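You operate a simulated robot arm through the tools that you are given. There is no shell and no other tool. Be economical: measure what you need, move in short steps, check, and stop when the job is done.

The job below is to be done with a simulated robot arm. You get a single attempt, and the scene is never put back.

TASK
Put the pink tape on the shelf before the dark plate. Then take the filter cartridge with the largest size on its label from the top of the wooden bench and leave it on the shelf under the wooden bench. Then turn the white dial to 2. Then take the box on the top of the wooden bench and put it away on the wide shelf of the steel rack. Then stack the steel cartridge marked "12 kW" from the top of the wooden bench on top of the steel cartridge labelled "11 kW". Then fetch the green pad from the top of the wooden bench and set it on top of the white filter there. Then count the caps on the top of the wooden bench, then put as many of the white bottles from the top of the wooden bench on the back of the test bench. Keep to this order. Set down upright: pad, white bottle.

Only the result counts: the job must be done as asked and must still hold three seconds after the hand-in. Knocking over, shifting, dropping, spilling or breaking anything else fails it. Lids that push on must go on centred and level and be pressed home; caps that screw on are set level and turned clockwise until they are tight.

THE ROBOT
A 7-joint arm with a fingered hand on a trunk, on a base that drives. Base frame: it is fixed to the floor where the robot stands at the start and does not move with it; the origin is under the middle of the robot, x ahead of it, y to its left, z up; the surface under the hand at the start is at about z = 0.74. Units: m, degrees, N and s.
Its first joint turns from -115.0 to 115.0 degrees. Places, roughly: back of the test bench (100x18 cm) [-2.66, 5.08, 0.9]; box [0.75, 3.75, 1]; cap (4x4x5 cm) [0.8, 4.1, 0.9]; filter cartridge [0.75, 3, 1]; pad [0.75, 3.75, 1]; pink tape (6x6x2 cm) [0.5, 0.2, 0.7]; shelf before the dark plate (15x22 cm) [-0.64, -3.48, 0.8]; shelf under the wooden bench [0.5, 3.6, 0.3]; steel cartridge [0.75, 3.5, 1]; white bottle [0.75, 4.25, 1]; white dial [0.4, 3.3, 0.9]; white filter [0.5, 4, 1]; wide shelf of the steel rack [-3.1, -2.9, 0.9]. Payload 5 kg.
The tool frame sits at the grasp point between the pads (the TCP): z along the fingers, y along the line on which they close. The tips reach 0.032 m beyond it. The gripper opens to 0.16 m. The gripper's body begins 0.089 m behind the TCP. The gripper is a hand of 4 fingers: y runs from the thumb to the fingers, the wrist lies at [0, 0, -0.267] in the tool frame, and closing takes about 1.5 s.
Orientation is that of the tool frame in the base frame, as [roll, pitch, yaw] about the fixed x, y, z axes, in that order (R = Rz(yaw) Ry(pitch) Rx(roll)). With the fingers straight down and closing along the base's y, the tool's x points along the base's -x, its y along +y and its z along -z.

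THE INTERFACE
- The arm moves only by the tool apply_moves. Its argument "rows" is a list of rows, each a list of 3 entries, a list of its own where there are three numbers: the turn, a rotation vector about the tool's x, y, z in degrees, then the shift along the tool's x, y, z in mm, then the opening, from 0 (shut) to 1 (fully open). In form: [[[ax, ay, az], [x, y, z], jaw], ...]. A call has 1 to 12 rows; each row shifts and turns the commanded pose from where the row before left it, along the tool's axes as they then stand. Rows are played at 5 a second. More than 0.05 m and 8.6 degrees between two rows, or a gripper value outside its range, and nothing of the call is played. A pose out of reach is approached as far as the arm can. The call stops where the force on the tool passes 40 N (or 10 N more than at its start, if that is more) or the arm is blocked; 0.2 s more then pass. The fingers move at their own pace (about 0.045 m/s each) and stop on an object; they squeeze with about 29 N. The grip force told is the motor's: it shows also when the fingers shut on nothing. Time passes only in rows, and 0.2 s behind the last, so rows that do not move let the fingers close. The reply holds the time, the measured pose of the TCP, the force on the tool along the base axes, the opening and the grip force, in the units named above and with some noise, with the torque about the TCP (base axes, N m) and any sound that the robot's microphone picked up, and new pictures: "views" is both (left out), scene, wrist or none.
- Cameras (640 x 400 px; columns grow to the right, rows downward): "scene" is now at [0.015, 0.2194, 1.6268]; the picture's right is [0.21, -0.98, 0.00], its down [-0.74, -0.16, -0.65] and it looks along [0.63, 0.14, -0.76] (base axes); focal length 259 px, centre (320, 200). "wrist" rides on the gripper at [0.08, -0.004, -0.114] in the tool frame; the picture's right is [0.05, 1.00, 0.00], its down [-0.82, 0.04, -0.58] and it looks along [-0.58, 0.03, 0.82] (tool axes); focal length 265 px, centre (320, 200). There is no depth. A picture from a camera that has moved, and an enlarged one, comes with that camera's place and axes in the base frame and with its lens.
- raise_lower(by): slides the trunk up (or, below 0, down) by that many m; the arm and the scene camera ride with it, the base frame stays. It gives what a move gives, with no picture.
- steer(legs): drives the robot by 1 to 6 legs, each [ahead, turn to the left] in m and degrees, along the robot's own axes; the way and the turn of a leg run together, so that a leg with both is an arc; at most 1.5 m and 180 degrees a leg. The arm and the cameras ride along, it lands a little off, and it stops where it bumps. It gives what a move gives, and a new picture of the scene camera.
- hand_shape(shape): the hand has 4 fingers and takes this shape, open, in about a second: jaw (thumb against the fingers, like two jaws); tri (thumb and two fingers); tip (a fingertip pinch); poke (one finger out to press); point (the index stretched); flat (the hand flat); cup (the hand cupped); fist (a fist). The gripper value then closes the fingers along that shape, each until it touches; the sizes above hold for jaw. It gives what a move gives, with no picture.
- pan_tilt(pan, tilt): turns the head with the scene camera to pan (to the left, within 155 degrees either way) and tilt (down, from -29 to 69), counted from straight ahead of the robot. It gives what a move gives, and a new picture of the scene camera.
- inspect(camera, box): a new picture of the part [left, top, right, bottom] of that camera's present view, enlarged. No time passes.
- sign_off(): hands the job in; it is judged then, once.

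Work in short steps. Places have to be worked out from the pictures, the camera data and where the tool is seen: move nearer, look again, correct. Check each grasp and each placing, and mend what went wrong. You have 217 turns and 260 pictures in all, those below and enlarged ones among them. Open the gripper and draw the arm clear of the work before you hand the job in, unless the task says otherwise.

The tools are called as a command line: name --argument value ..., lists and objects as JSON in quotes. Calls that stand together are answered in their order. apply_moves: Moves the arm, as the interface text tells. Its arguments: {"type":"object","properties":{"rows":{"type":"array","items":{"type":"array"}},"views":{"type":"string","enum":["both","scene","wrist","none"]}},"required":["rows"]} The other tools are called the same way: raise_lower (by) slides the trunk up or down; hand_shape (shape) gives the hand a shape; steer (legs) drives the base; pan_tilt (pan, tilt) turns the head that bears the scene camera; inspect (camera, box) takes an enlarged picture of a part of a camera's view; sign_off () hands the job in.

At the start:

```text
time: 0.0
tcp_pos: [0.676, 0.295, 0.9954]
ee_rot: [-179.9, 0.1, -180.0]
contact_force: [0.4, 0.1, -0.8]
moment: [-0.03, 0.01, -0.02]
width: 0.16
grip_force: 0.2
shape: jaw
trunk travel left (down, up): [-0.475, 0.515]
robot x, y, heading: [-0.0029, -0.0013, 0.0]
head pan, tilt: [12.2, 49.6]
```

scene: 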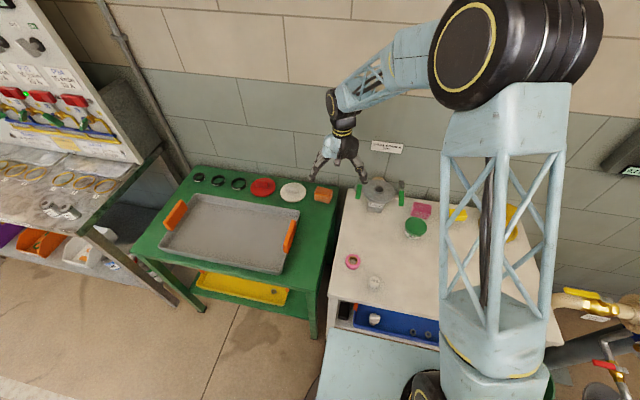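
wrist: 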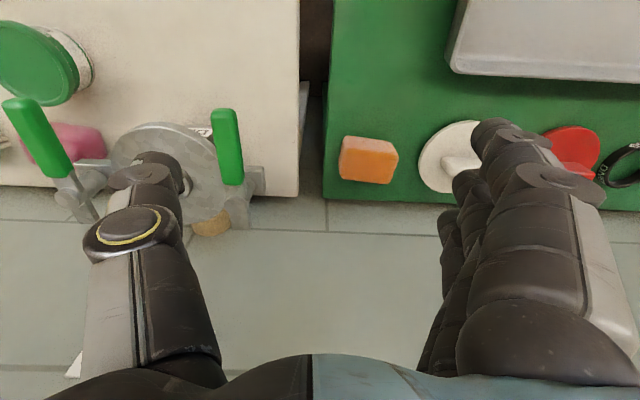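

The pink ring appears at about (0.478, 0.20) on the table. I move above it at safe height and look.

apply_moves --rows '[[[0, 0, 0], [40, -19, 0], 1], [[0, 0, 0], [40, -19, 0], 1], [[0, 0, 0], [40, -19, 0], 1], [[0, 0, 0], [40, -19, 0], 1], [[0, 0, 0], [38, -19, 0], 1], [[0, 0, 0], [0, 0, 40], 1], [[0, 0, 0], [0, 0, 40], 1]]'

inspect --camera "scene" --box '[300, 160, 460, 300]'

```text
time: 1.6
tcp_pos: [0.4768, 0.201, 0.9148]
ee_rot: [-179.8, 0.1, 179.9]
contact_force: [0.0, 0.5, -0.7]
moment: [-0.04, 0.01, 0.02]
width: 0.1597
grip_force: 0.0
shape: jaw
trunk travel left (down, up): [-0.475, 0.515]
robot x, y, heading: [0.0008, -0.0016, 0.2]
head pan, tilt: [12.2, 49.6]
camera scene: at [0.0158, 0.2199, 1.6268], right [0.21, -0.98, 0.0], down [-0.75, -0.16, -0.65], along [0.63, 0.14, -0.76], focal length 259 px, centre (320, 200)
camera wrist: at [0.3949, 0.1955, 1.0278], right [-0.05, 1.0, 0.0], down [0.82, 0.04, 0.58], along [0.58, 0.03, -0.82], focal length 265 px, centre (320, 200)
```

scene: 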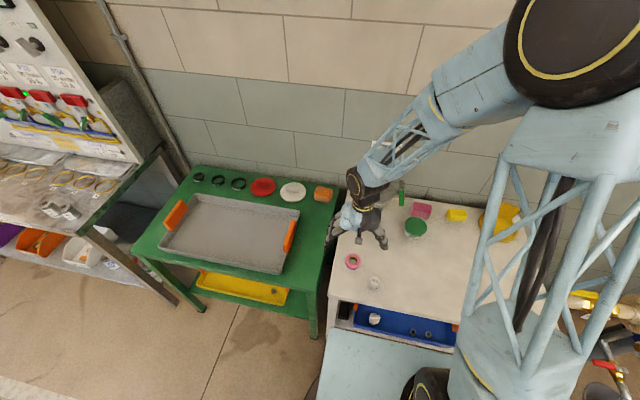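
wrist: 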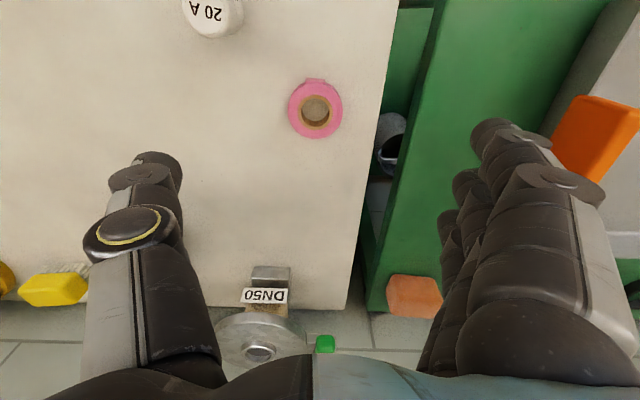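

```text
2.86 times, centred on (380, 230) of scene
camera zoom: at [0.0158, 0.2199, 1.6268], right [0.21, -0.98, 0.0], down [-0.75, -0.16, -0.65], along [0.63, 0.14, -0.76], focal length 740 px, centre (149, 114)
```

zoom: 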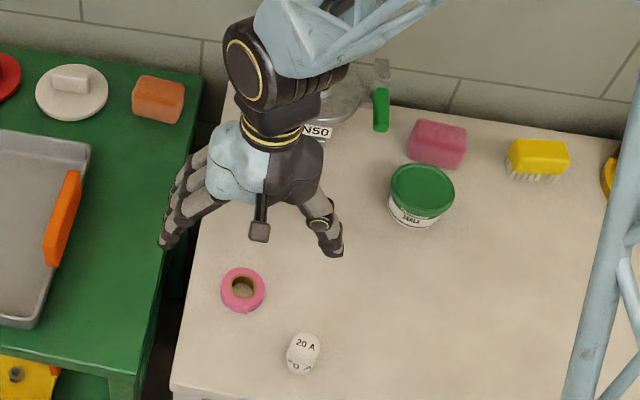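

Tape sits at about (0.475, 0.197). Going down around it and closing.

apply_moves --rows '[[[0, 0, 0], [1, -2, 35], 1], [[0, 0, 0], [1, -2, 35], 1], [[0, 0, 0], [0, 0, 35], 1], [[0, 0, 0], [0, 0, 20], 1], [[0, 0, 0], [0, 0, 11], 1], [[0, 0, 0], [0, 0, 0], 1]]'

```text
time: 3.0
tcp_pos: [0.4742, 0.1969, 0.7782]
ee_rot: [180.0, 0.2, 180.0]
contact_force: [-0.1, -0.3, 0.5]
moment: [0.02, -0.01, -0.01]
width: 0.1598
grip_force: 0.0
shape: jaw
trunk travel left (down, up): [-0.475, 0.515]
robot x, y, heading: [-0.0023, -0.0014, -0.1]
head pan, tilt: [12.2, 49.6]
camera scene: at [0.015, 0.2194, 1.6268], right [0.21, -0.98, 0.0], down [-0.74, -0.16, -0.65], along [0.63, 0.14, -0.76], focal length 259 px, centre (320, 200)
camera wrist: at [0.3936, 0.1904, 0.8908], right [-0.05, 1.0, 0.0], down [0.81, 0.04, 0.58], along [0.58, 0.03, -0.82], focal length 265 px, centre (320, 200)
```

scene: 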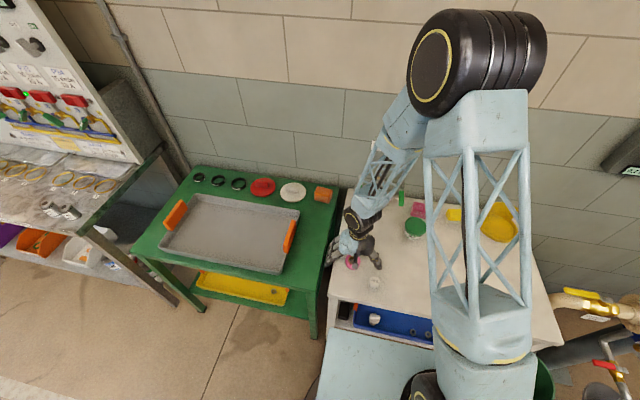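
wrist: 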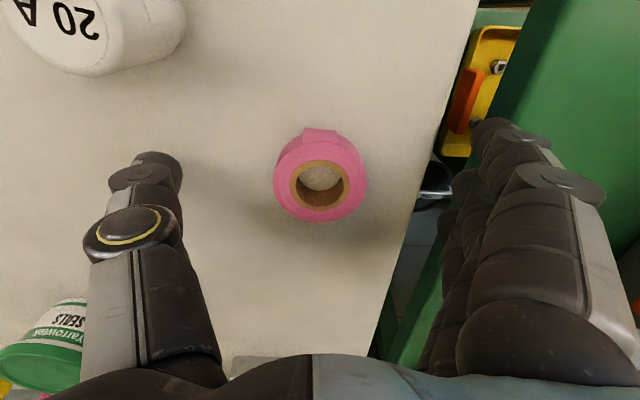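

The tape is centred between the fingers; closing.

apply_moves --rows '[[[0, 0, 0], [0, 0, 0], 0], [[0, 0, 0], [0, 0, 0], 0], [[0, 0, 0], [0, 0, 0], 0], [[0, 0, 0], [0, 0, 0], 0], [[0, 0, 0], [0, 0, 0], 0], [[0, 0, 0], [0, 0, 0], 0], [[0, 0, 0], [0, 0, 0], 0], [[0, 0, 0], [0, 0, 0], 0], [[0, 0, 0], [0, 0, -20], 0], [[0, 0, 0], [0, 0, -40], 0]]' --views "wrist"

```text
time: 5.2
tcp_pos: [0.4737, 0.1967, 0.8387]
ee_rot: [180.0, 0.0, -180.0]
contact_force: [-0.6, -0.3, -0.2]
moment: [0.01, 0.01, 0.03]
width: 0.0332
grip_force: 28.8
shape: jaw
trunk travel left (down, up): [-0.475, 0.515]
robot x, y, heading: [-0.0038, 0.0014, 0.2]
head pan, tilt: [12.2, 49.6]
camera wrist: at [0.3931, 0.1909, 0.9526], right [-0.05, 1.0, 0.0], down [0.81, 0.04, 0.58], along [0.58, 0.03, -0.82], focal length 265 px, centre (320, 200)
```

wrist: 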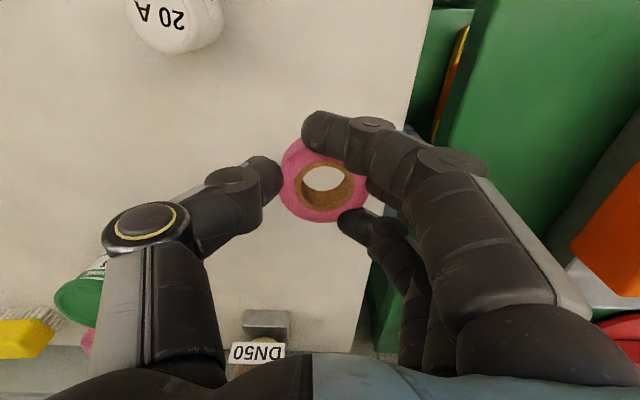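

Tape held. Lift higher and look to the right/back.

apply_moves --rows '[[[0, 0, 0], [0, 0, -45], 0], [[0, 0, 0], [0, 0, -45], 0], [[0, 0, 0], [0, 0, -45], 0], [[0, 0, 0], [0, 0, -45], 0]]' --views "none"

pan_tilt --pan -100 --tilt 20

pan_tilt --pan -150 --tilt 30

pan_tilt --pan 100 --tilt 25

```text
time: 6.2
tcp_pos: [0.4748, 0.1971, 1.0193]
ee_rot: [180.0, 0.2, -180.0]
contact_force: [-0.6, -0.1, -0.4]
moment: [0.01, -0.02, -0.03]
width: 0.033
grip_force: 29.5
shape: jaw
trunk travel left (down, up): [-0.475, 0.515]
robot x, y, heading: [-0.0046, 0.0024, -0.1]
head pan, tilt: [12.2, 49.6]
```

```text
time: 8.1
tcp_pos: [0.474, 0.1962, 1.0178]
ee_rot: [-179.9, 0.1, -179.9]
contact_force: [0.5, -0.5, 0.2]
moment: [0.0, 0.0, -0.04]
width: 0.0329
grip_force: 29.0
shape: jaw
trunk travel left (down, up): [-0.475, 0.515]
robot x, y, heading: [-0.0035, -0.0026, -0.1]
head pan, tilt: [-100.0, 20.0]
camera scene: at [-0.0768, 0.1112, 1.6719], right [-0.98, 0.17, 0.0], down [0.06, 0.34, -0.94], along [-0.16, -0.93, -0.34], focal length 259 px, centre (320, 200)
```

scene: 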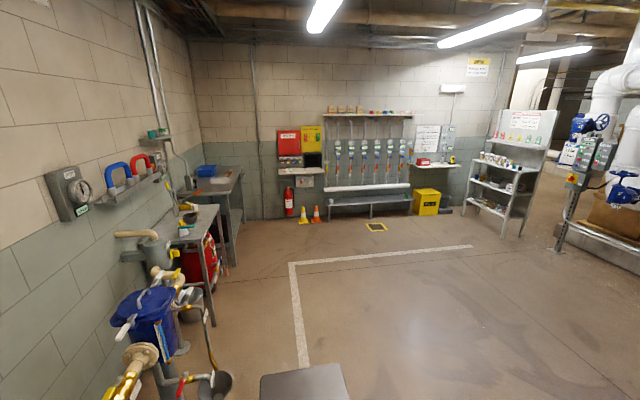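

```text
time: 9.3
tcp_pos: [0.4736, 0.1956, 1.0183]
ee_rot: [-179.9, 0.1, 180.0]
contact_force: [-0.4, 0.5, -0.4]
moment: [0.0, -0.01, 0.01]
width: 0.0329
grip_force: 28.6
shape: jaw
trunk travel left (down, up): [-0.475, 0.515]
robot x, y, heading: [-0.0012, 0.0019, -0.2]
head pan, tilt: [-150.0, 30.0]
camera scene: at [-0.139, 0.1577, 1.6559], right [-0.5, 0.87, 0.0], down [0.43, 0.25, -0.87], along [-0.75, -0.43, -0.5], focal length 259 px, centre (320, 200)
```

scene: 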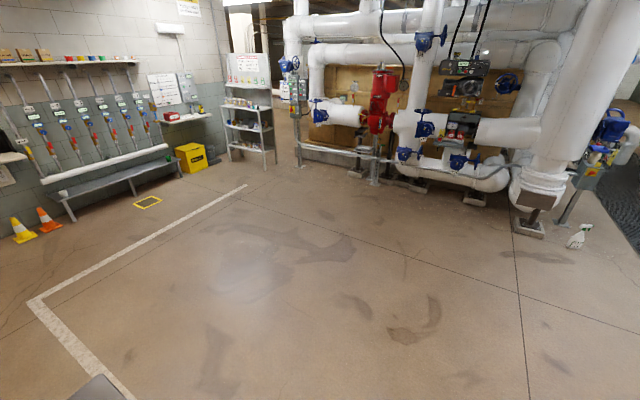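

```text
time: 12.8
tcp_pos: [0.4743, 0.1966, 1.0184]
ee_rot: [-179.9, 0.1, -180.0]
contact_force: [0.6, 0.2, -0.5]
moment: [0.0, 0.0, -0.01]
width: 0.0329
grip_force: 28.9
shape: jaw
trunk travel left (down, up): [-0.475, 0.515]
robot x, y, heading: [-0.0034, 0.0036, -0.3]
head pan, tilt: [100.0, 25.0]
camera scene: at [-0.0767, 0.2937, 1.6638], right [0.98, 0.17, 0.0], down [0.07, -0.42, -0.91], along [-0.16, 0.89, -0.42], focal length 259 px, centre (320, 200)
```

scene: 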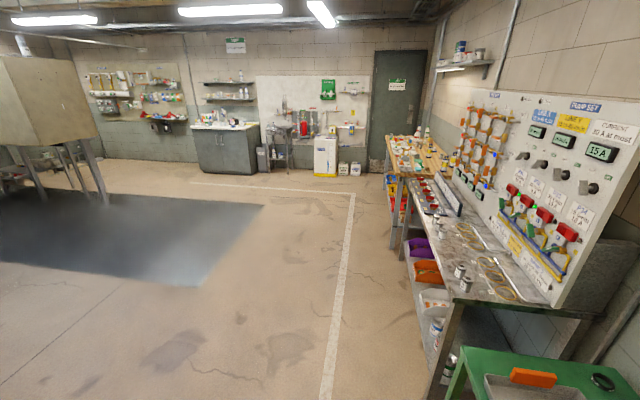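

The shelf before the dark plate is by the far wall, under the dark box. I back up, turn right and drive towards it, stopping short to look.

steer --legs '[[-0.7, 0], [0, -90], [1.2, 0], [1.1, 0]]'

pan_tilt --pan 0 --tilt 35

```text
time: 31.6
tcp_pos: [-0.5258, -2.7803, 1.019]
ee_rot: [-179.8, 0.1, 89.0]
contact_force: [-0.3, 0.3, -0.3]
moment: [-0.02, 0.02, 0.03]
width: 0.0324
grip_force: 29.1
shape: jaw
trunk travel left (down, up): [-0.475, 0.515]
robot x, y, heading: [-0.7131, -2.2997, -91.0]
head pan, tilt: [100.0, 25.0]
camera scene: at [-0.4202, -2.2322, 1.6638], right [0.16, -0.99, 0.0], down [-0.42, -0.07, -0.91], along [0.9, 0.14, -0.42], focal length 259 px, centre (320, 200)
```

scene: 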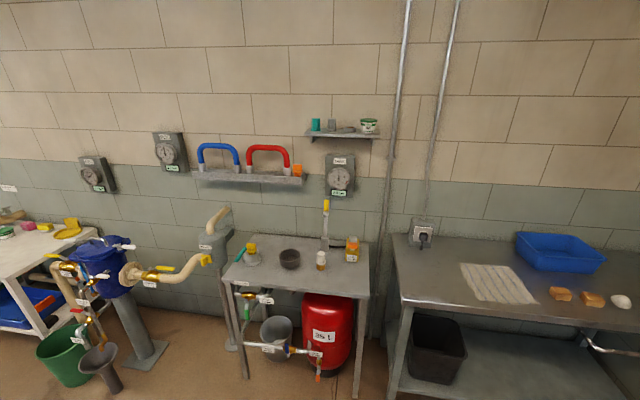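

```text
time: 33.4
tcp_pos: [-0.528, -2.7803, 1.0177]
ee_rot: [-179.9, 0.1, 89.0]
contact_force: [0.0, 0.6, 0.5]
moment: [-0.05, 0.02, 0.02]
width: 0.0328
grip_force: 28.5
shape: jaw
trunk travel left (down, up): [-0.475, 0.515]
robot x, y, heading: [-0.717, -2.3009, -90.9]
head pan, tilt: [0.0, 35.0]
camera scene: at [-0.5126, -2.3346, 1.6481], right [-1.0, 0.02, 0.0], down [0.01, 0.57, -0.82], along [-0.01, -0.82, -0.57], focal length 259 px, centre (320, 200)
```

scene: 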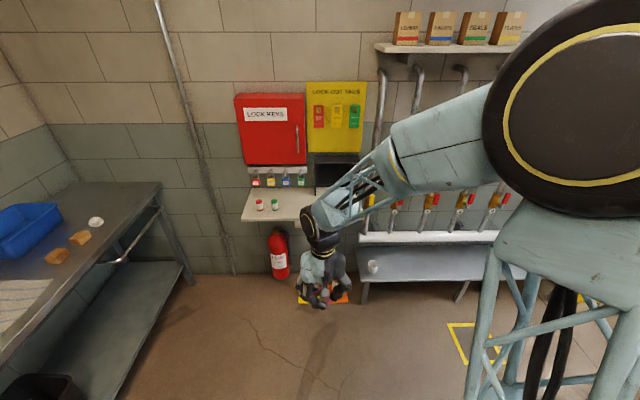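

Shelf found; drive a bit closer and tilt the head down for a clear view.

steer --legs '[[0.3, 0]]'

pan_tilt --pan 0 --tilt 50

inspect --camera "wrist" --box '[0, 0, 640, 400]'

```text
time: 35.5
tcp_pos: [-0.534, -3.0862, 1.0171]
ee_rot: [-179.9, -0.1, 88.8]
contact_force: [-0.1, -0.3, -0.4]
moment: [0.03, -0.02, 0.01]
width: 0.0328
grip_force: 29.5
shape: jaw
trunk travel left (down, up): [-0.475, 0.515]
robot x, y, heading: [-0.7198, -2.6095, -91.1]
head pan, tilt: [0.0, 35.0]
camera scene: at [-0.5186, -2.6407, 1.648], right [-1.0, 0.02, 0.0], down [0.01, 0.57, -0.82], along [-0.02, -0.82, -0.57], focal length 259 px, centre (320, 200)
```

scene: 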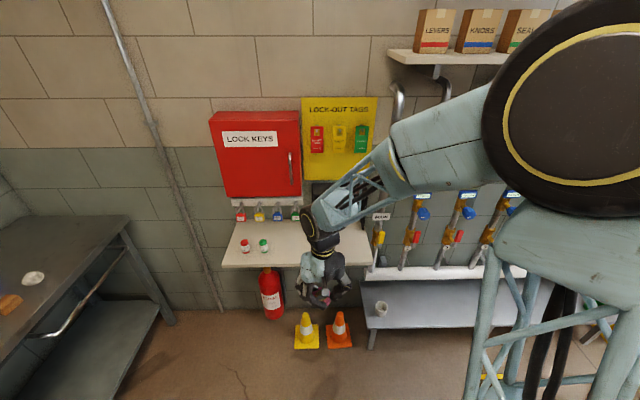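

```text
time: 36.2
tcp_pos: [-0.5345, -3.086, 1.017]
ee_rot: [179.9, 0.1, 88.8]
contact_force: [-0.1, 0.0, -0.1]
moment: [0.01, 0.01, -0.01]
width: 0.0329
grip_force: 29.0
shape: jaw
trunk travel left (down, up): [-0.475, 0.515]
robot x, y, heading: [-0.7219, -2.6097, -91.2]
head pan, tilt: [0.0, 50.0]
camera scene: at [-0.5184, -2.6293, 1.6264], right [-1.0, 0.02, 0.0], down [0.02, 0.77, -0.64], along [-0.01, -0.64, -0.77], focal length 259 px, centre (320, 200)
```

scene: 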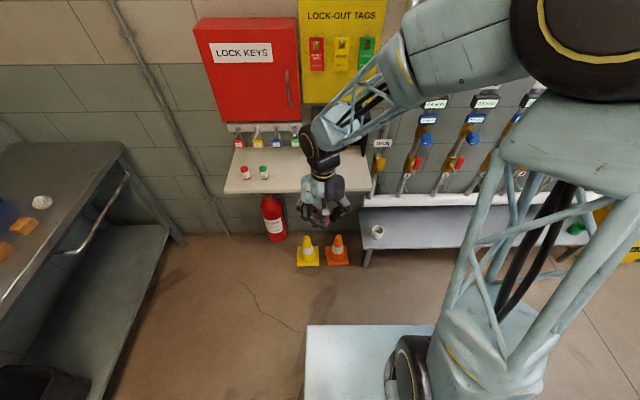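

```text
1.00 times, centred on (320, 200) of wrist (not enlarged: the box is as wide or as high as the picture)
camera zoom: at [-0.5375, -3.0072, 1.1316], right [1.0, 0.03, 0.0], down [0.03, -0.82, 0.58], along [0.02, -0.58, -0.82], focal length 265 px, centre (320, 200)
```

zoom: 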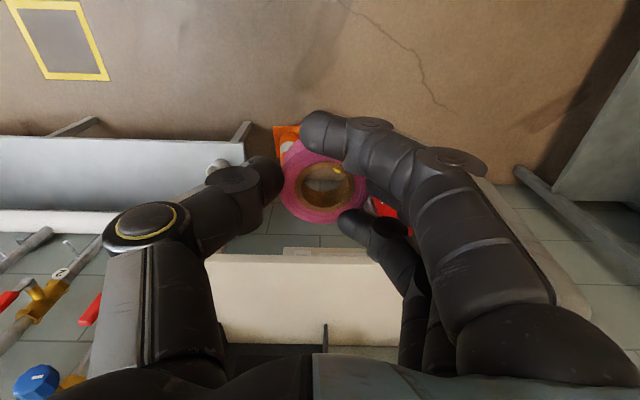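

Move toward the shelf's right end, staying high, and look with the wrist camera.

apply_moves --rows '[[[0, 0, 0], [-40, -21, 0], 0], [[0, 0, 0], [-40, -21, 0], 0], [[0, 0, 0], [-40, -21, 0], 0], [[0, 0, 0], [-40, -21, 0], 0], [[0, 0, 0], [-40, -21, 0], 0]]'

```text
time: 37.4
tcp_pos: [-0.6441, -3.2849, 1.018]
ee_rot: [180.0, 0.0, 88.8]
contact_force: [-0.2, 0.0, -0.1]
moment: [0.01, 0.02, 0.0]
width: 0.0328
grip_force: 28.8
shape: jaw
trunk travel left (down, up): [-0.475, 0.515]
robot x, y, heading: [-0.7207, -2.6103, -91.3]
head pan, tilt: [0.0, 50.0]
camera scene: at [-0.5187, -2.6298, 1.6263], right [-1.0, 0.02, 0.0], down [0.02, 0.77, -0.64], along [-0.01, -0.64, -0.77], focal length 259 px, centre (320, 200)
camera wrist: at [-0.6473, -3.2069, 1.132], right [1.0, 0.03, 0.0], down [0.03, -0.82, 0.58], along [0.02, -0.58, -0.82], focal length 265 px, centre (320, 200)
```

scene: 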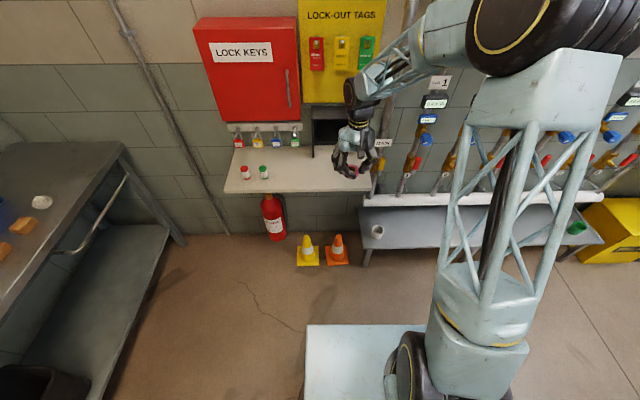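
wrist: 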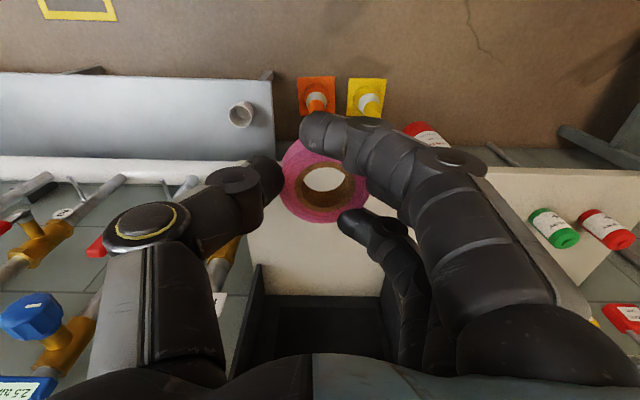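

Zoom to see the dark plate structure.

inspect --camera "scene" --box '[220, 90, 400, 210]'

inspect --camera "wrist" --box '[220, 160, 440, 380]'

```text
3.33 times, centred on (310, 150) of scene
camera zoom: at [-0.5187, -2.6298, 1.6263], right [-1.0, 0.02, 0.0], down [0.02, 0.77, -0.64], along [-0.01, -0.64, -0.77], focal length 864 px, centre (353, 367)
```

zoom: 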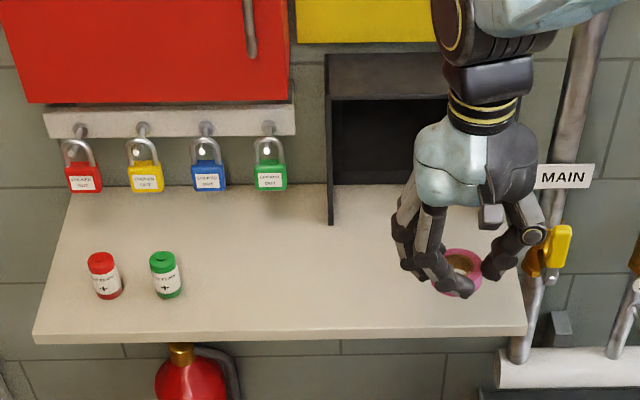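

```text
1.82 times, centred on (330, 270) of wrist
camera zoom: at [-0.6473, -3.2069, 1.132], right [1.0, 0.03, 0.0], down [0.03, -0.82, 0.58], along [0.02, -0.58, -0.82], focal length 483 px, centre (302, 73)
```

zoom: 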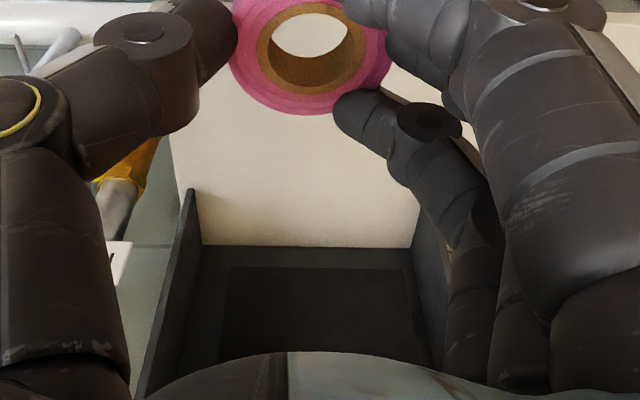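

Shelf depth is y ≈ -3.37 to -3.67, hood front at about -3.59. Moving over (-0.64, -3.468) and descending gradually.

apply_moves --rows '[[[0, 0, 0], [-37, 2, 0], 0], [[0, 0, 0], [-37, 2, 0], 0], [[0, 0, 0], [-37, 2, 0], 0], [[0, 0, 0], [-37, 2, 0], 0], [[0, 0, 0], [-35, 0, 0], 0], [[0, 0, 0], [0, 0, 40], 0], [[0, 0, 0], [0, 0, 40], 0], [[0, 0, 0], [0, 0, 40], 0], [[0, 0, 0], [0, 0, 20], 0]]'

```text
time: 39.4
tcp_pos: [-0.6393, -3.4684, 0.8778]
ee_rot: [-179.9, 0.0, 88.9]
contact_force: [0.0, -0.3, -1.0]
moment: [-0.02, 0.0, 0.02]
width: 0.0326
grip_force: 28.9
shape: jaw
trunk travel left (down, up): [-0.475, 0.515]
robot x, y, heading: [-0.7203, -2.6067, -91.1]
head pan, tilt: [0.0, 50.0]
camera scene: at [-0.5184, -2.6298, 1.6263], right [-1.0, 0.02, 0.0], down [0.02, 0.77, -0.64], along [-0.01, -0.64, -0.77], focal length 259 px, centre (320, 200)
camera wrist: at [-0.6422, -3.389, 0.9912], right [1.0, 0.03, 0.0], down [0.03, -0.82, 0.58], along [0.02, -0.58, -0.82], focal length 265 px, centre (320, 200)
```

scene: 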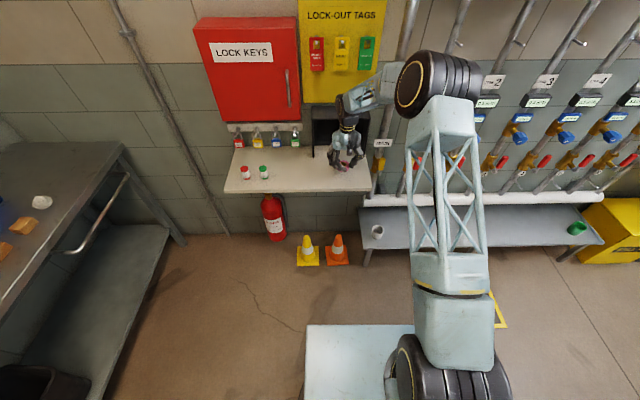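
wrist: 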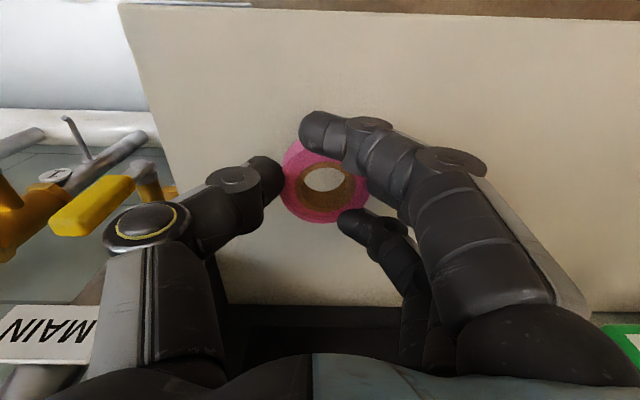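

Descend in small steps.

apply_moves --rows '[[[0, 0, 0], [0, 0, 10], 0], [[0, 0, 0], [0, 0, 10], 0], [[0, 0, 0], [0, 0, 5], 0], [[0, 0, 0], [0, 0, 4], 0]]' --views "wrist"

```text
time: 40.4
tcp_pos: [-0.6392, -3.4675, 0.8484]
ee_rot: [-179.9, 0.2, 88.8]
contact_force: [0.0, 0.1, 0.1]
moment: [0.02, -0.04, -0.03]
width: 0.0324
grip_force: 28.8
shape: jaw
trunk travel left (down, up): [-0.475, 0.515]
robot x, y, heading: [-0.7182, -2.6062, -91.3]
head pan, tilt: [0.0, 50.0]
camera wrist: at [-0.6427, -3.3885, 0.9624], right [1.0, 0.03, 0.0], down [0.03, -0.82, 0.58], along [0.02, -0.58, -0.82], focal length 265 px, centre (320, 200)
```

wrist: 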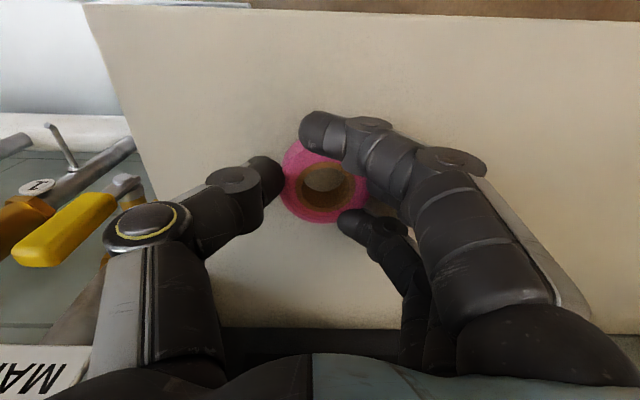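

apply_moves --rows '[[[0, 0, 0], [0, 0, 4], 0], [[0, 0, 0], [0, 0, 3], 0], [[0, 0, 0], [0, 0, 2], 0], [[0, 0, 0], [0, 0, 2], 0]]' --views "wrist"

```text
time: 41.4
tcp_pos: [-0.6387, -3.4678, 0.8383]
ee_rot: [-180.0, 0.1, 88.8]
contact_force: [0.0, 0.2, 2.0]
moment: [0.02, -0.12, -0.03]
width: 0.0324
grip_force: 28.7
shape: jaw
trunk travel left (down, up): [-0.475, 0.515]
robot x, y, heading: [-0.7204, -2.6043, -91.1]
head pan, tilt: [0.0, 50.0]
camera wrist: at [-0.6429, -3.3879, 0.9518], right [1.0, 0.03, 0.0], down [0.03, -0.82, 0.58], along [0.02, -0.58, -0.82], focal length 265 px, centre (320, 200)
```

wrist: 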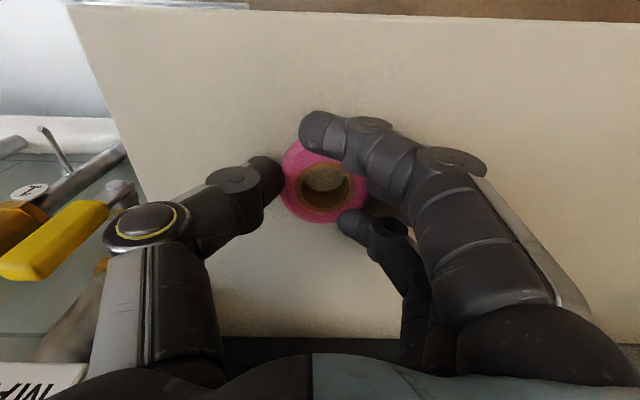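

Contact felt. Open part way (avoid pipe on the left) and lift.

apply_moves --rows '[[[0, 0, 0], [0, 0, 1], 0.55], [[0, 0, 0], [0, 0, 0], 0.55], [[0, 0, 0], [0, 0, 0], 0.55], [[0, 0, 0], [0, 0, 0], 0.55], [[0, 0, 0], [0, 0, 0], 0.55], [[0, 0, 0], [0, 0, 0], 0.55], [[0, 0, 0], [0, 0, -15], 0.55], [[0, 0, 0], [0, 0, -40], 0.55], [[0, 0, 0], [0, 0, -40], 0.55], [[0, 0, 0], [0, 0, -40], 0.55]]' --views "wrist"

```text
time: 43.6
tcp_pos: [-0.6398, -3.4664, 0.9743]
ee_rot: [-180.0, 0.0, 88.8]
contact_force: [-0.9, -0.6, 0.2]
moment: [-0.02, 0.03, 0.02]
width: 0.0871
grip_force: 0.0
shape: jaw
trunk travel left (down, up): [-0.475, 0.515]
robot x, y, heading: [-0.7195, -2.6058, -91.2]
head pan, tilt: [0.0, 50.0]
camera wrist: at [-0.6435, -3.388, 1.087], right [1.0, 0.03, 0.0], down [0.03, -0.82, 0.58], along [0.02, -0.58, -0.82], focal length 265 px, centre (320, 200)
```

wrist: 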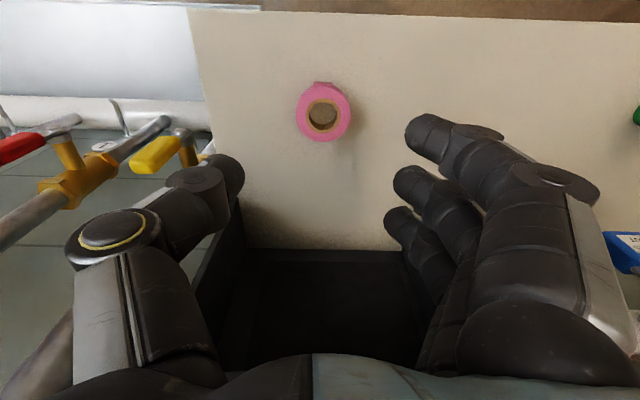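

Tape placed well. Retract the arm, back away along +y and turn toward the wooden bench.

apply_moves --rows '[[[0, 0, 0], [40, 0, -20], 0.6], [[0, 0, 0], [45, 0, -20], 0.6], [[0, 0, 0], [48, 0, 0], 0.6], [[0, 0, 0], [48, 0, 0], 0.6], [[0, 0, 0], [48, 0, 0], 0.6], [[0, 0, 0], [48, 0, 0], 0.6], [[0, 0, 0], [48, 0, 0], 0.6], [[0, 0, 0], [48, 0, 0], 0.6]]' --views "none"

steer --legs '[[-1.5, 0], [-1.5, 0], [-1.5, 0], [-1.3, 0], [0, 91]]'

pan_tilt --pan 0 --tilt 40

```text
time: 45.4
tcp_pos: [-0.6312, -3.092, 1.014]
ee_rot: [-179.9, 0.2, 88.8]
contact_force: [0.5, 0.4, 0.6]
moment: [0.03, -0.01, 0.01]
width: 0.0954
grip_force: 0.0
shape: jaw
trunk travel left (down, up): [-0.475, 0.515]
robot x, y, heading: [-0.7209, -2.6073, -91.3]
head pan, tilt: [0.0, 50.0]
```

```text
time: 76.9
tcp_pos: [-0.001, 3.2396, 1.0142]
ee_rot: [-179.9, 0.0, 179.3]
contact_force: [-1.4, -0.4, -0.3]
moment: [0.0, -0.01, -0.02]
width: 0.0955
grip_force: 0.1
shape: jaw
trunk travel left (down, up): [-0.475, 0.515]
robot x, y, heading: [-0.4852, 3.1462, -0.9]
head pan, tilt: [0.0, 50.0]
camera scene: at [-0.4665, 3.3499, 1.6263], right [-0.01, -1.0, 0.0], down [-0.77, 0.01, -0.64], along [0.64, -0.01, -0.77], focal length 259 px, centre (320, 200)
```

scene: 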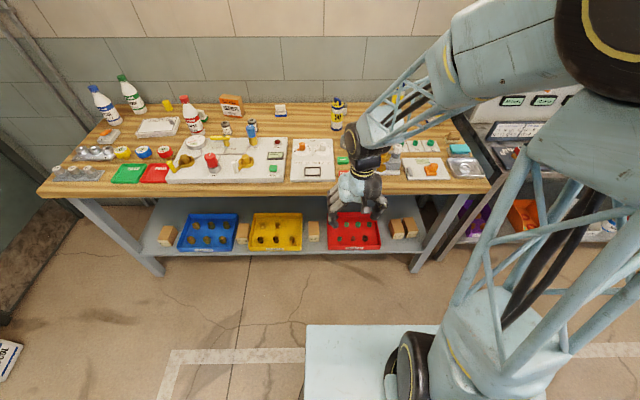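

```text
time: 77.6
tcp_pos: [-0.0004, 3.2407, 1.0138]
ee_rot: [-179.9, 0.1, 179.3]
contact_force: [0.3, 0.0, 0.3]
moment: [-0.02, 0.0, 0.0]
width: 0.0956
grip_force: 0.0
shape: jaw
trunk travel left (down, up): [-0.475, 0.515]
robot x, y, heading: [-0.4835, 3.1454, -0.7]
head pan, tilt: [0.0, 40.0]
camera scene: at [-0.4585, 3.3497, 1.6405], right [-0.01, -1.0, 0.0], down [-0.64, 0.01, -0.77], along [0.77, -0.01, -0.64], focal length 259 px, centre (320, 200)
```

scene: 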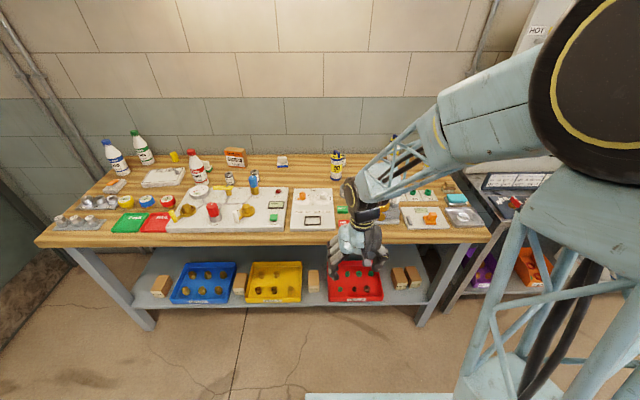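

Bench in view. Zoom on the sections to read labels.

inspect --camera "scene" --box '[30, 120, 190, 240]'

inspect --camera "scene" --box '[160, 130, 320, 250]'

inspect --camera "scene" --box '[270, 130, 390, 235]'

inspect --camera "scene" --box '[370, 140, 500, 250]'

```text
3.33 times, centred on (110, 180) of scene
camera zoom: at [-0.4585, 3.3497, 1.6405], right [-0.01, -1.0, 0.0], down [-0.64, 0.01, -0.77], along [0.77, -0.01, -0.64], focal length 864 px, centre (1020, 267)
```

zoom: 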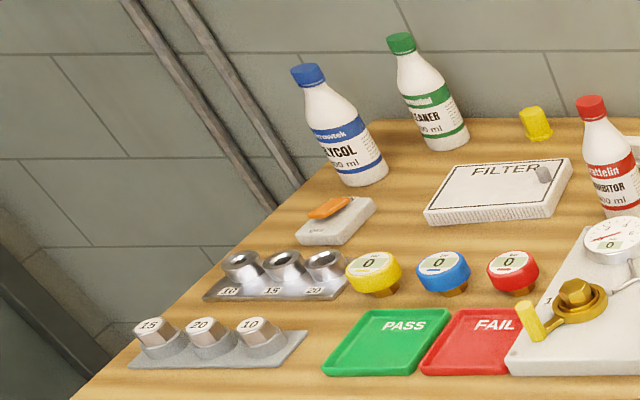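

```text
3.33 times, centred on (240, 190) of scene
camera zoom: at [-0.4585, 3.3497, 1.6405], right [-0.01, -1.0, 0.0], down [-0.64, 0.01, -0.77], along [0.77, -0.01, -0.64], focal length 864 px, centre (587, 233)
```

zoom: 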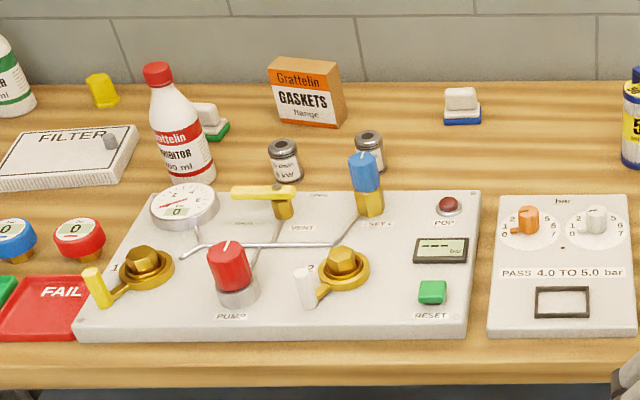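

```text
3.81 times, centred on (330, 182) of scene
camera zoom: at [-0.4585, 3.3497, 1.6405], right [-0.01, -1.0, 0.0], down [-0.64, 0.01, -0.77], along [0.77, -0.01, -0.64], focal length 987 px, centre (282, 267)
```

zoom: 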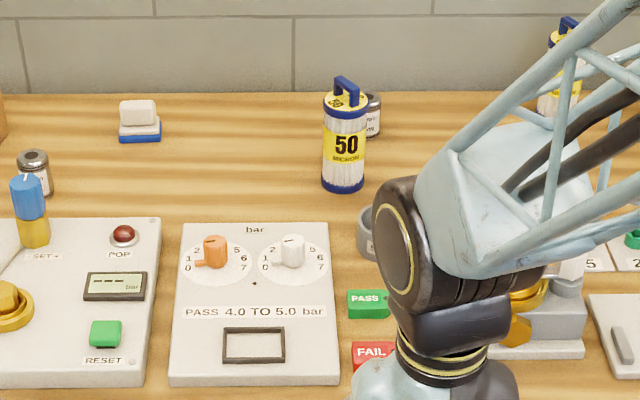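

```text
3.64 times, centred on (435, 195) of scene
camera zoom: at [-0.4585, 3.3497, 1.6405], right [-0.01, -1.0, 0.0], down [-0.64, 0.01, -0.77], along [0.77, -0.01, -0.64], focal length 942 px, centre (-98, 218)
```

zoom: 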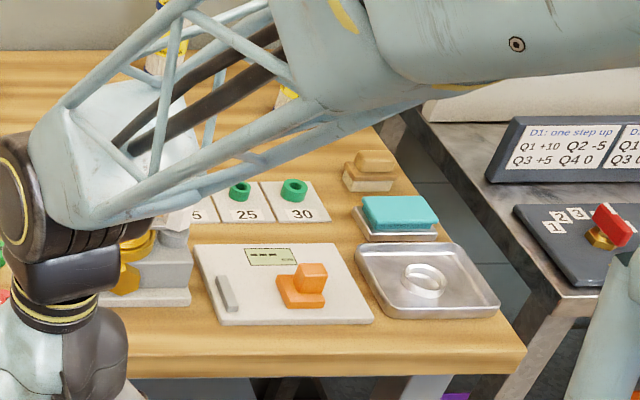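

Move the arm to the right to unblock the view.

apply_moves --rows '[[[0, 0, 0], [0, -48, 0], 0.6], [[0, 0, 0], [0, -48, 0], 0.6], [[0, 0, 0], [0, -48, 0], 0.6], [[0, 0, 0], [0, -48, 0], 0.6], [[0, 0, 0], [10, -48, 0], 0.6], [[0, 0, 0], [20, -48, 0], 0.6], [[0, 0, 0], [20, -48, 0], 0.6], [[0, 0, 0], [20, -48, 0], 0.6], [[0, 0, 0], [20, -48, 0], 0.6], [[0, 0, 0], [20, -48, 0], 0.6]]' --views "scene"

inspect --camera "scene" --box '[300, 120, 480, 250]'

```text
refused: row 6 steps farther than a row can; nothing moved
```

```text
3.08 times, centred on (390, 185) of scene
camera zoom: at [-0.4585, 3.3497, 1.6405], right [-0.01, -1.0, 0.0], down [-0.64, 0.01, -0.77], along [0.77, -0.01, -0.64], focal length 797 px, centre (105, 246)
```

zoom: 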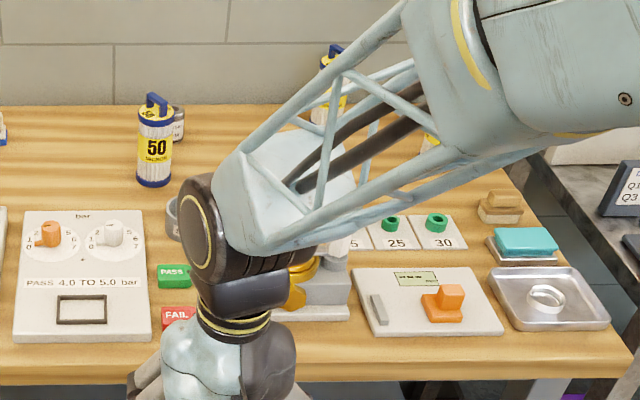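

apply_moves --rows '[[[0, 0, 0], [0, -48, 0], 0.6], [[0, 0, 0], [0, -48, 0], 0.6], [[0, 0, 0], [0, -48, 0], 0.6], [[0, 0, 0], [0, -48, 0], 0.6], [[0, 0, 0], [10, -46, 0], 0.6], [[0, 0, 0], [20, -44, 0], 0.6], [[0, 0, 0], [20, -44, 0], 0.6], [[0, 0, 0], [20, -44, 0], 0.6], [[0, 0, 0], [20, -44, 0], 0.6], [[0, 0, 0], [20, -44, 0], 0.6]]' --views "none"

inspect --camera "scene" --box '[300, 120, 500, 250]'

```text
time: 79.8
tcp_pos: [-0.1147, 2.7842, 1.0142]
ee_rot: [180.0, 0.0, 179.3]
contact_force: [-0.9, 0.0, 0.1]
moment: [0.02, -0.02, 0.01]
width: 0.0956
grip_force: 0.1
shape: jaw
trunk travel left (down, up): [-0.475, 0.515]
robot x, y, heading: [-0.4855, 3.1473, -0.8]
head pan, tilt: [0.0, 40.0]
```

```text
3.08 times, centred on (400, 185) of scene
camera zoom: at [-0.4586, 3.3489, 1.6406], right [-0.01, -1.0, 0.0], down [-0.64, 0.01, -0.77], along [0.77, -0.01, -0.64], focal length 797 px, centre (74, 246)
```

zoom: 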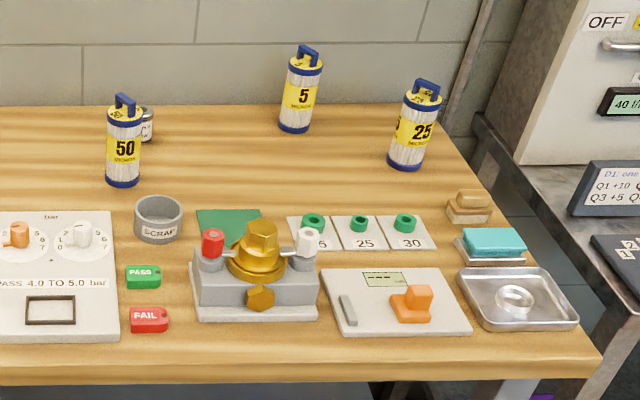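

The 50-micron cartridge is the largest. Now lower the trunk to view the under-bench shelf for free spots.

raise_lower --by -0.4

pan_tilt --pan 0 --tilt 40

inspect --camera "scene" --box '[0, 150, 640, 400]'

```text
time: 83.6
tcp_pos: [-0.1149, 2.7869, 0.6134]
ee_rot: [180.0, 0.0, 179.3]
contact_force: [-0.3, 0.8, 0.7]
moment: [0.01, -0.02, -0.04]
width: 0.0956
grip_force: 0.0
shape: jaw
trunk travel left (down, up): [-0.075, 0.915]
robot x, y, heading: [-0.4882, 3.1479, -0.6]
head pan, tilt: [0.0, 40.0]
```

```text
time: 84.2
tcp_pos: [-0.115, 2.7864, 0.6134]
ee_rot: [-180.0, 0.1, 179.2]
contact_force: [0.6, 0.4, 0.4]
moment: [0.01, -0.02, -0.03]
width: 0.0956
grip_force: 0.0
shape: jaw
trunk travel left (down, up): [-0.075, 0.915]
robot x, y, heading: [-0.4861, 3.1472, -0.6]
head pan, tilt: [0.0, 40.0]
camera scene: at [-0.4582, 3.3495, 1.2405], right [-0.01, -1.0, 0.0], down [-0.64, 0.01, -0.77], along [0.77, -0.01, -0.64], focal length 259 px, centre (320, 200)
```

scene: 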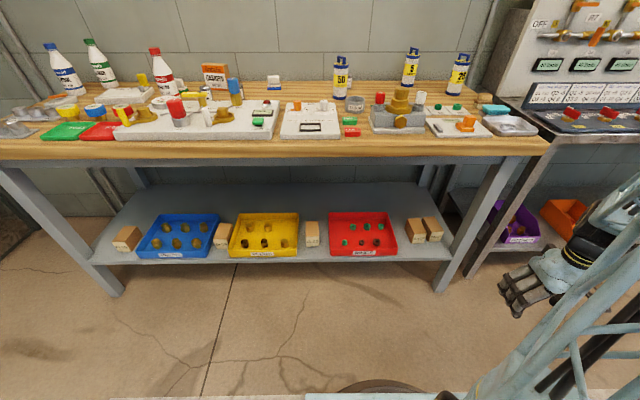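

```text
1.00 times, centred on (320, 275) of scene (not enlarged: the box is as wide or as high as the picture)
camera zoom: at [-0.4582, 3.3495, 1.2405], right [-0.01, -1.0, 0.0], down [-0.64, 0.01, -0.77], along [0.77, -0.01, -0.64], focal length 259 px, centre (320, 125)
```

zoom: 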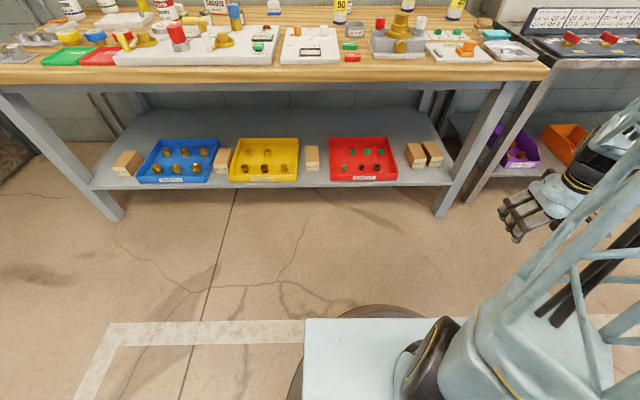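

Free space is behind the front bins; around (0.56, 3.37) behind the middle box. I go back up, drive slightly forward, and bring the hand in front of the 50 cartridge.

raise_lower --by 0.4

steer --legs '[[0.12, 0.6]]'

apply_moves --rows '[[[0, 0, 0], [-8, 39, -28], 1], [[0, 0, 0], [-20, 39, -20], 1], [[0, 0, 0], [-24, 39, -12], 1], [[0, 0, 0], [-26, 39, -12], 1], [[0, 0, 0], [-26, 39, -12], 1], [[0, 0, 0], [-26, 39, -12], 1], [[0, 0, 0], [-26, 39, -12], 1], [[0, 0, 0], [-26, 39, -12], 1], [[0, 0, 0], [-26, 39, -12], 1], [[0, 0, 0], [-26, 39, -8], 1], [[0, 0, 0], [-26, 39, -6], 1], [[0, 0, 0], [-26, 39, 0], 1]]' --views "none"

apply_moves --rows '[[[0, -7.5, 0], [0, 0, 0], 1], [[0, -7.5, 0], [0, 0, 0], 1], [[0, -7.5, 0], [0, 0, 0], 1], [[0, -7.5, 0], [0, 0, 0], 1], [[0, -7.5, 0], [0, 0, 0], 1], [[0, -7.5, 0], [0, 0, 0], 1]]'

```text
time: 88.0
tcp_pos: [-0.1142, 2.7859, 1.0139]
ee_rot: [180.0, 0.1, 179.3]
contact_force: [0.3, -1.4, -0.8]
moment: [0.0, -0.03, 0.0]
width: 0.0958
grip_force: 0.2
shape: jaw
trunk travel left (down, up): [-0.475, 0.515]
robot x, y, heading: [-0.4818, 3.1487, -0.9]
head pan, tilt: [0.0, 40.0]
```

```text
time: 89.3
tcp_pos: [0.0074, 2.7878, 1.0135]
ee_rot: [-179.9, 0.1, 179.7]
contact_force: [0.4, 0.1, -0.4]
moment: [0.0, 0.01, -0.03]
width: 0.0958
grip_force: 0.0
shape: jaw
trunk travel left (down, up): [-0.475, 0.515]
robot x, y, heading: [-0.3689, 3.1479, -0.4]
head pan, tilt: [0.0, 40.0]
camera scene: at [-0.3405, 3.3486, 1.6405], right [0.0, -1.0, 0.0], down [-0.64, 0.0, -0.77], along [0.77, 0.0, -0.64], focal length 259 px, centre (320, 200)
```

scene: 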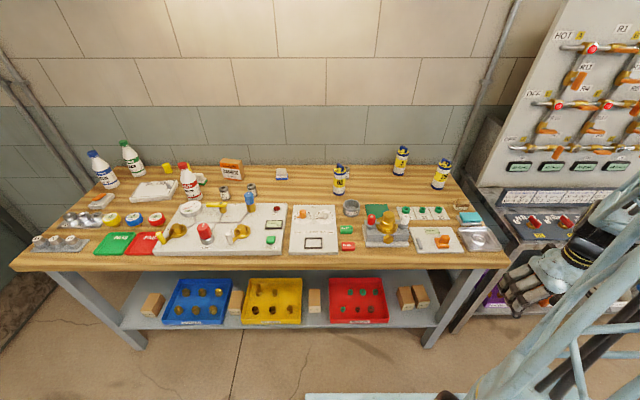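

```text
time: 91.9
tcp_pos: [0.2947, 3.2541, 1.1588]
ee_rot: [-179.9, 0.1, 179.8]
contact_force: [0.2, -0.2, 0.6]
moment: [-0.02, 0.0, 0.04]
width: 0.1601
grip_force: 0.1
shape: jaw
trunk travel left (down, up): [-0.475, 0.515]
robot x, y, heading: [-0.3649, 3.1479, -0.1]
head pan, tilt: [0.0, 40.0]
```

```text
time: 93.3
tcp_pos: [0.2937, 3.2569, 1.1591]
ee_rot: [178.7, 44.8, 178.3]
contact_force: [1.4, -0.6, 1.9]
moment: [-0.04, 0.12, 0.1]
width: 0.16
grip_force: 0.0
shape: jaw
trunk travel left (down, up): [-0.475, 0.515]
robot x, y, heading: [-0.3624, 3.1446, -0.2]
head pan, tilt: [0.0, 40.0]
camera scene: at [-0.3411, 3.349, 1.6406], right [0.0, -1.0, 0.0], down [-0.64, 0.0, -0.77], along [0.77, 0.0, -0.64], focal length 259 px, centre (320, 200)
camera wrist: at [0.1556, 3.2524, 1.1834], right [-0.02, 1.0, -0.02], down [0.17, 0.02, 0.98], along [0.98, 0.02, -0.17], focal length 265 px, centre (320, 200)
```

scene: 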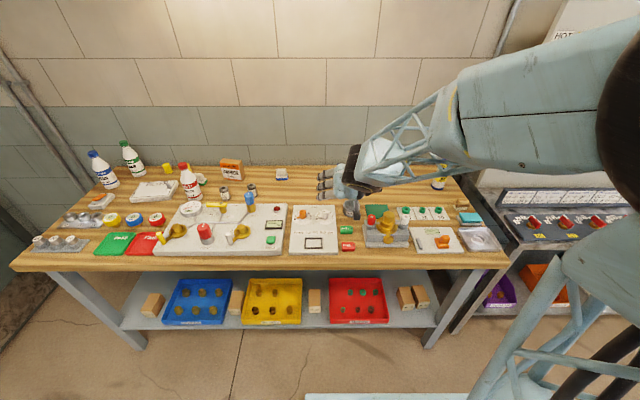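
wrist: 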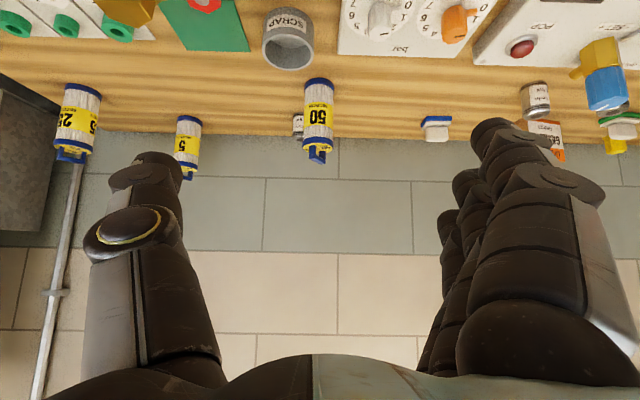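

Zoom both cameras on the cartridge for triangulation.

inspect --camera "wrist" --box '[250, 50, 400, 180]'

inspect --camera "scene" --box '[280, 140, 440, 260]'

```text
3.08 times, centred on (325, 115) of wrist
camera zoom: at [0.1556, 3.2524, 1.1834], right [-0.02, 1.0, -0.02], down [0.17, 0.02, 0.98], along [0.98, 0.02, -0.17], focal length 817 px, centre (305, 462)
```

zoom: 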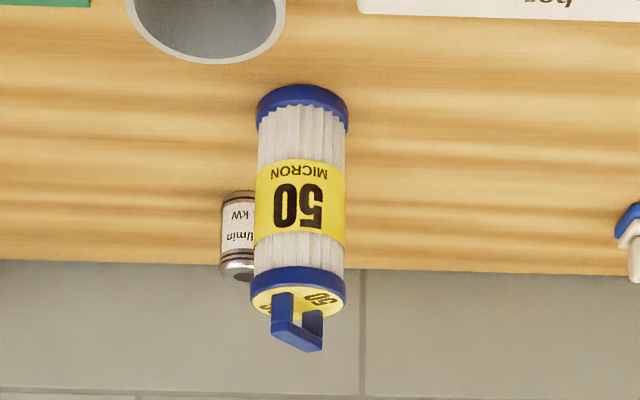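

```text
3.33 times, centred on (360, 200) of scene
camera zoom: at [-0.3411, 3.349, 1.6406], right [0.0, -1.0, 0.0], down [-0.64, 0.0, -0.77], along [0.77, 0.0, -0.64], focal length 864 px, centre (187, 200)
```

zoom: 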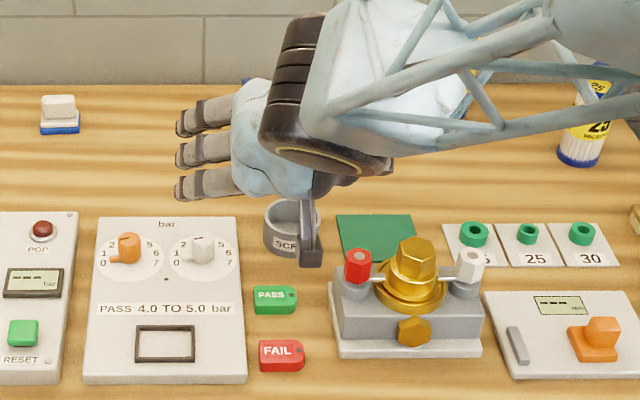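

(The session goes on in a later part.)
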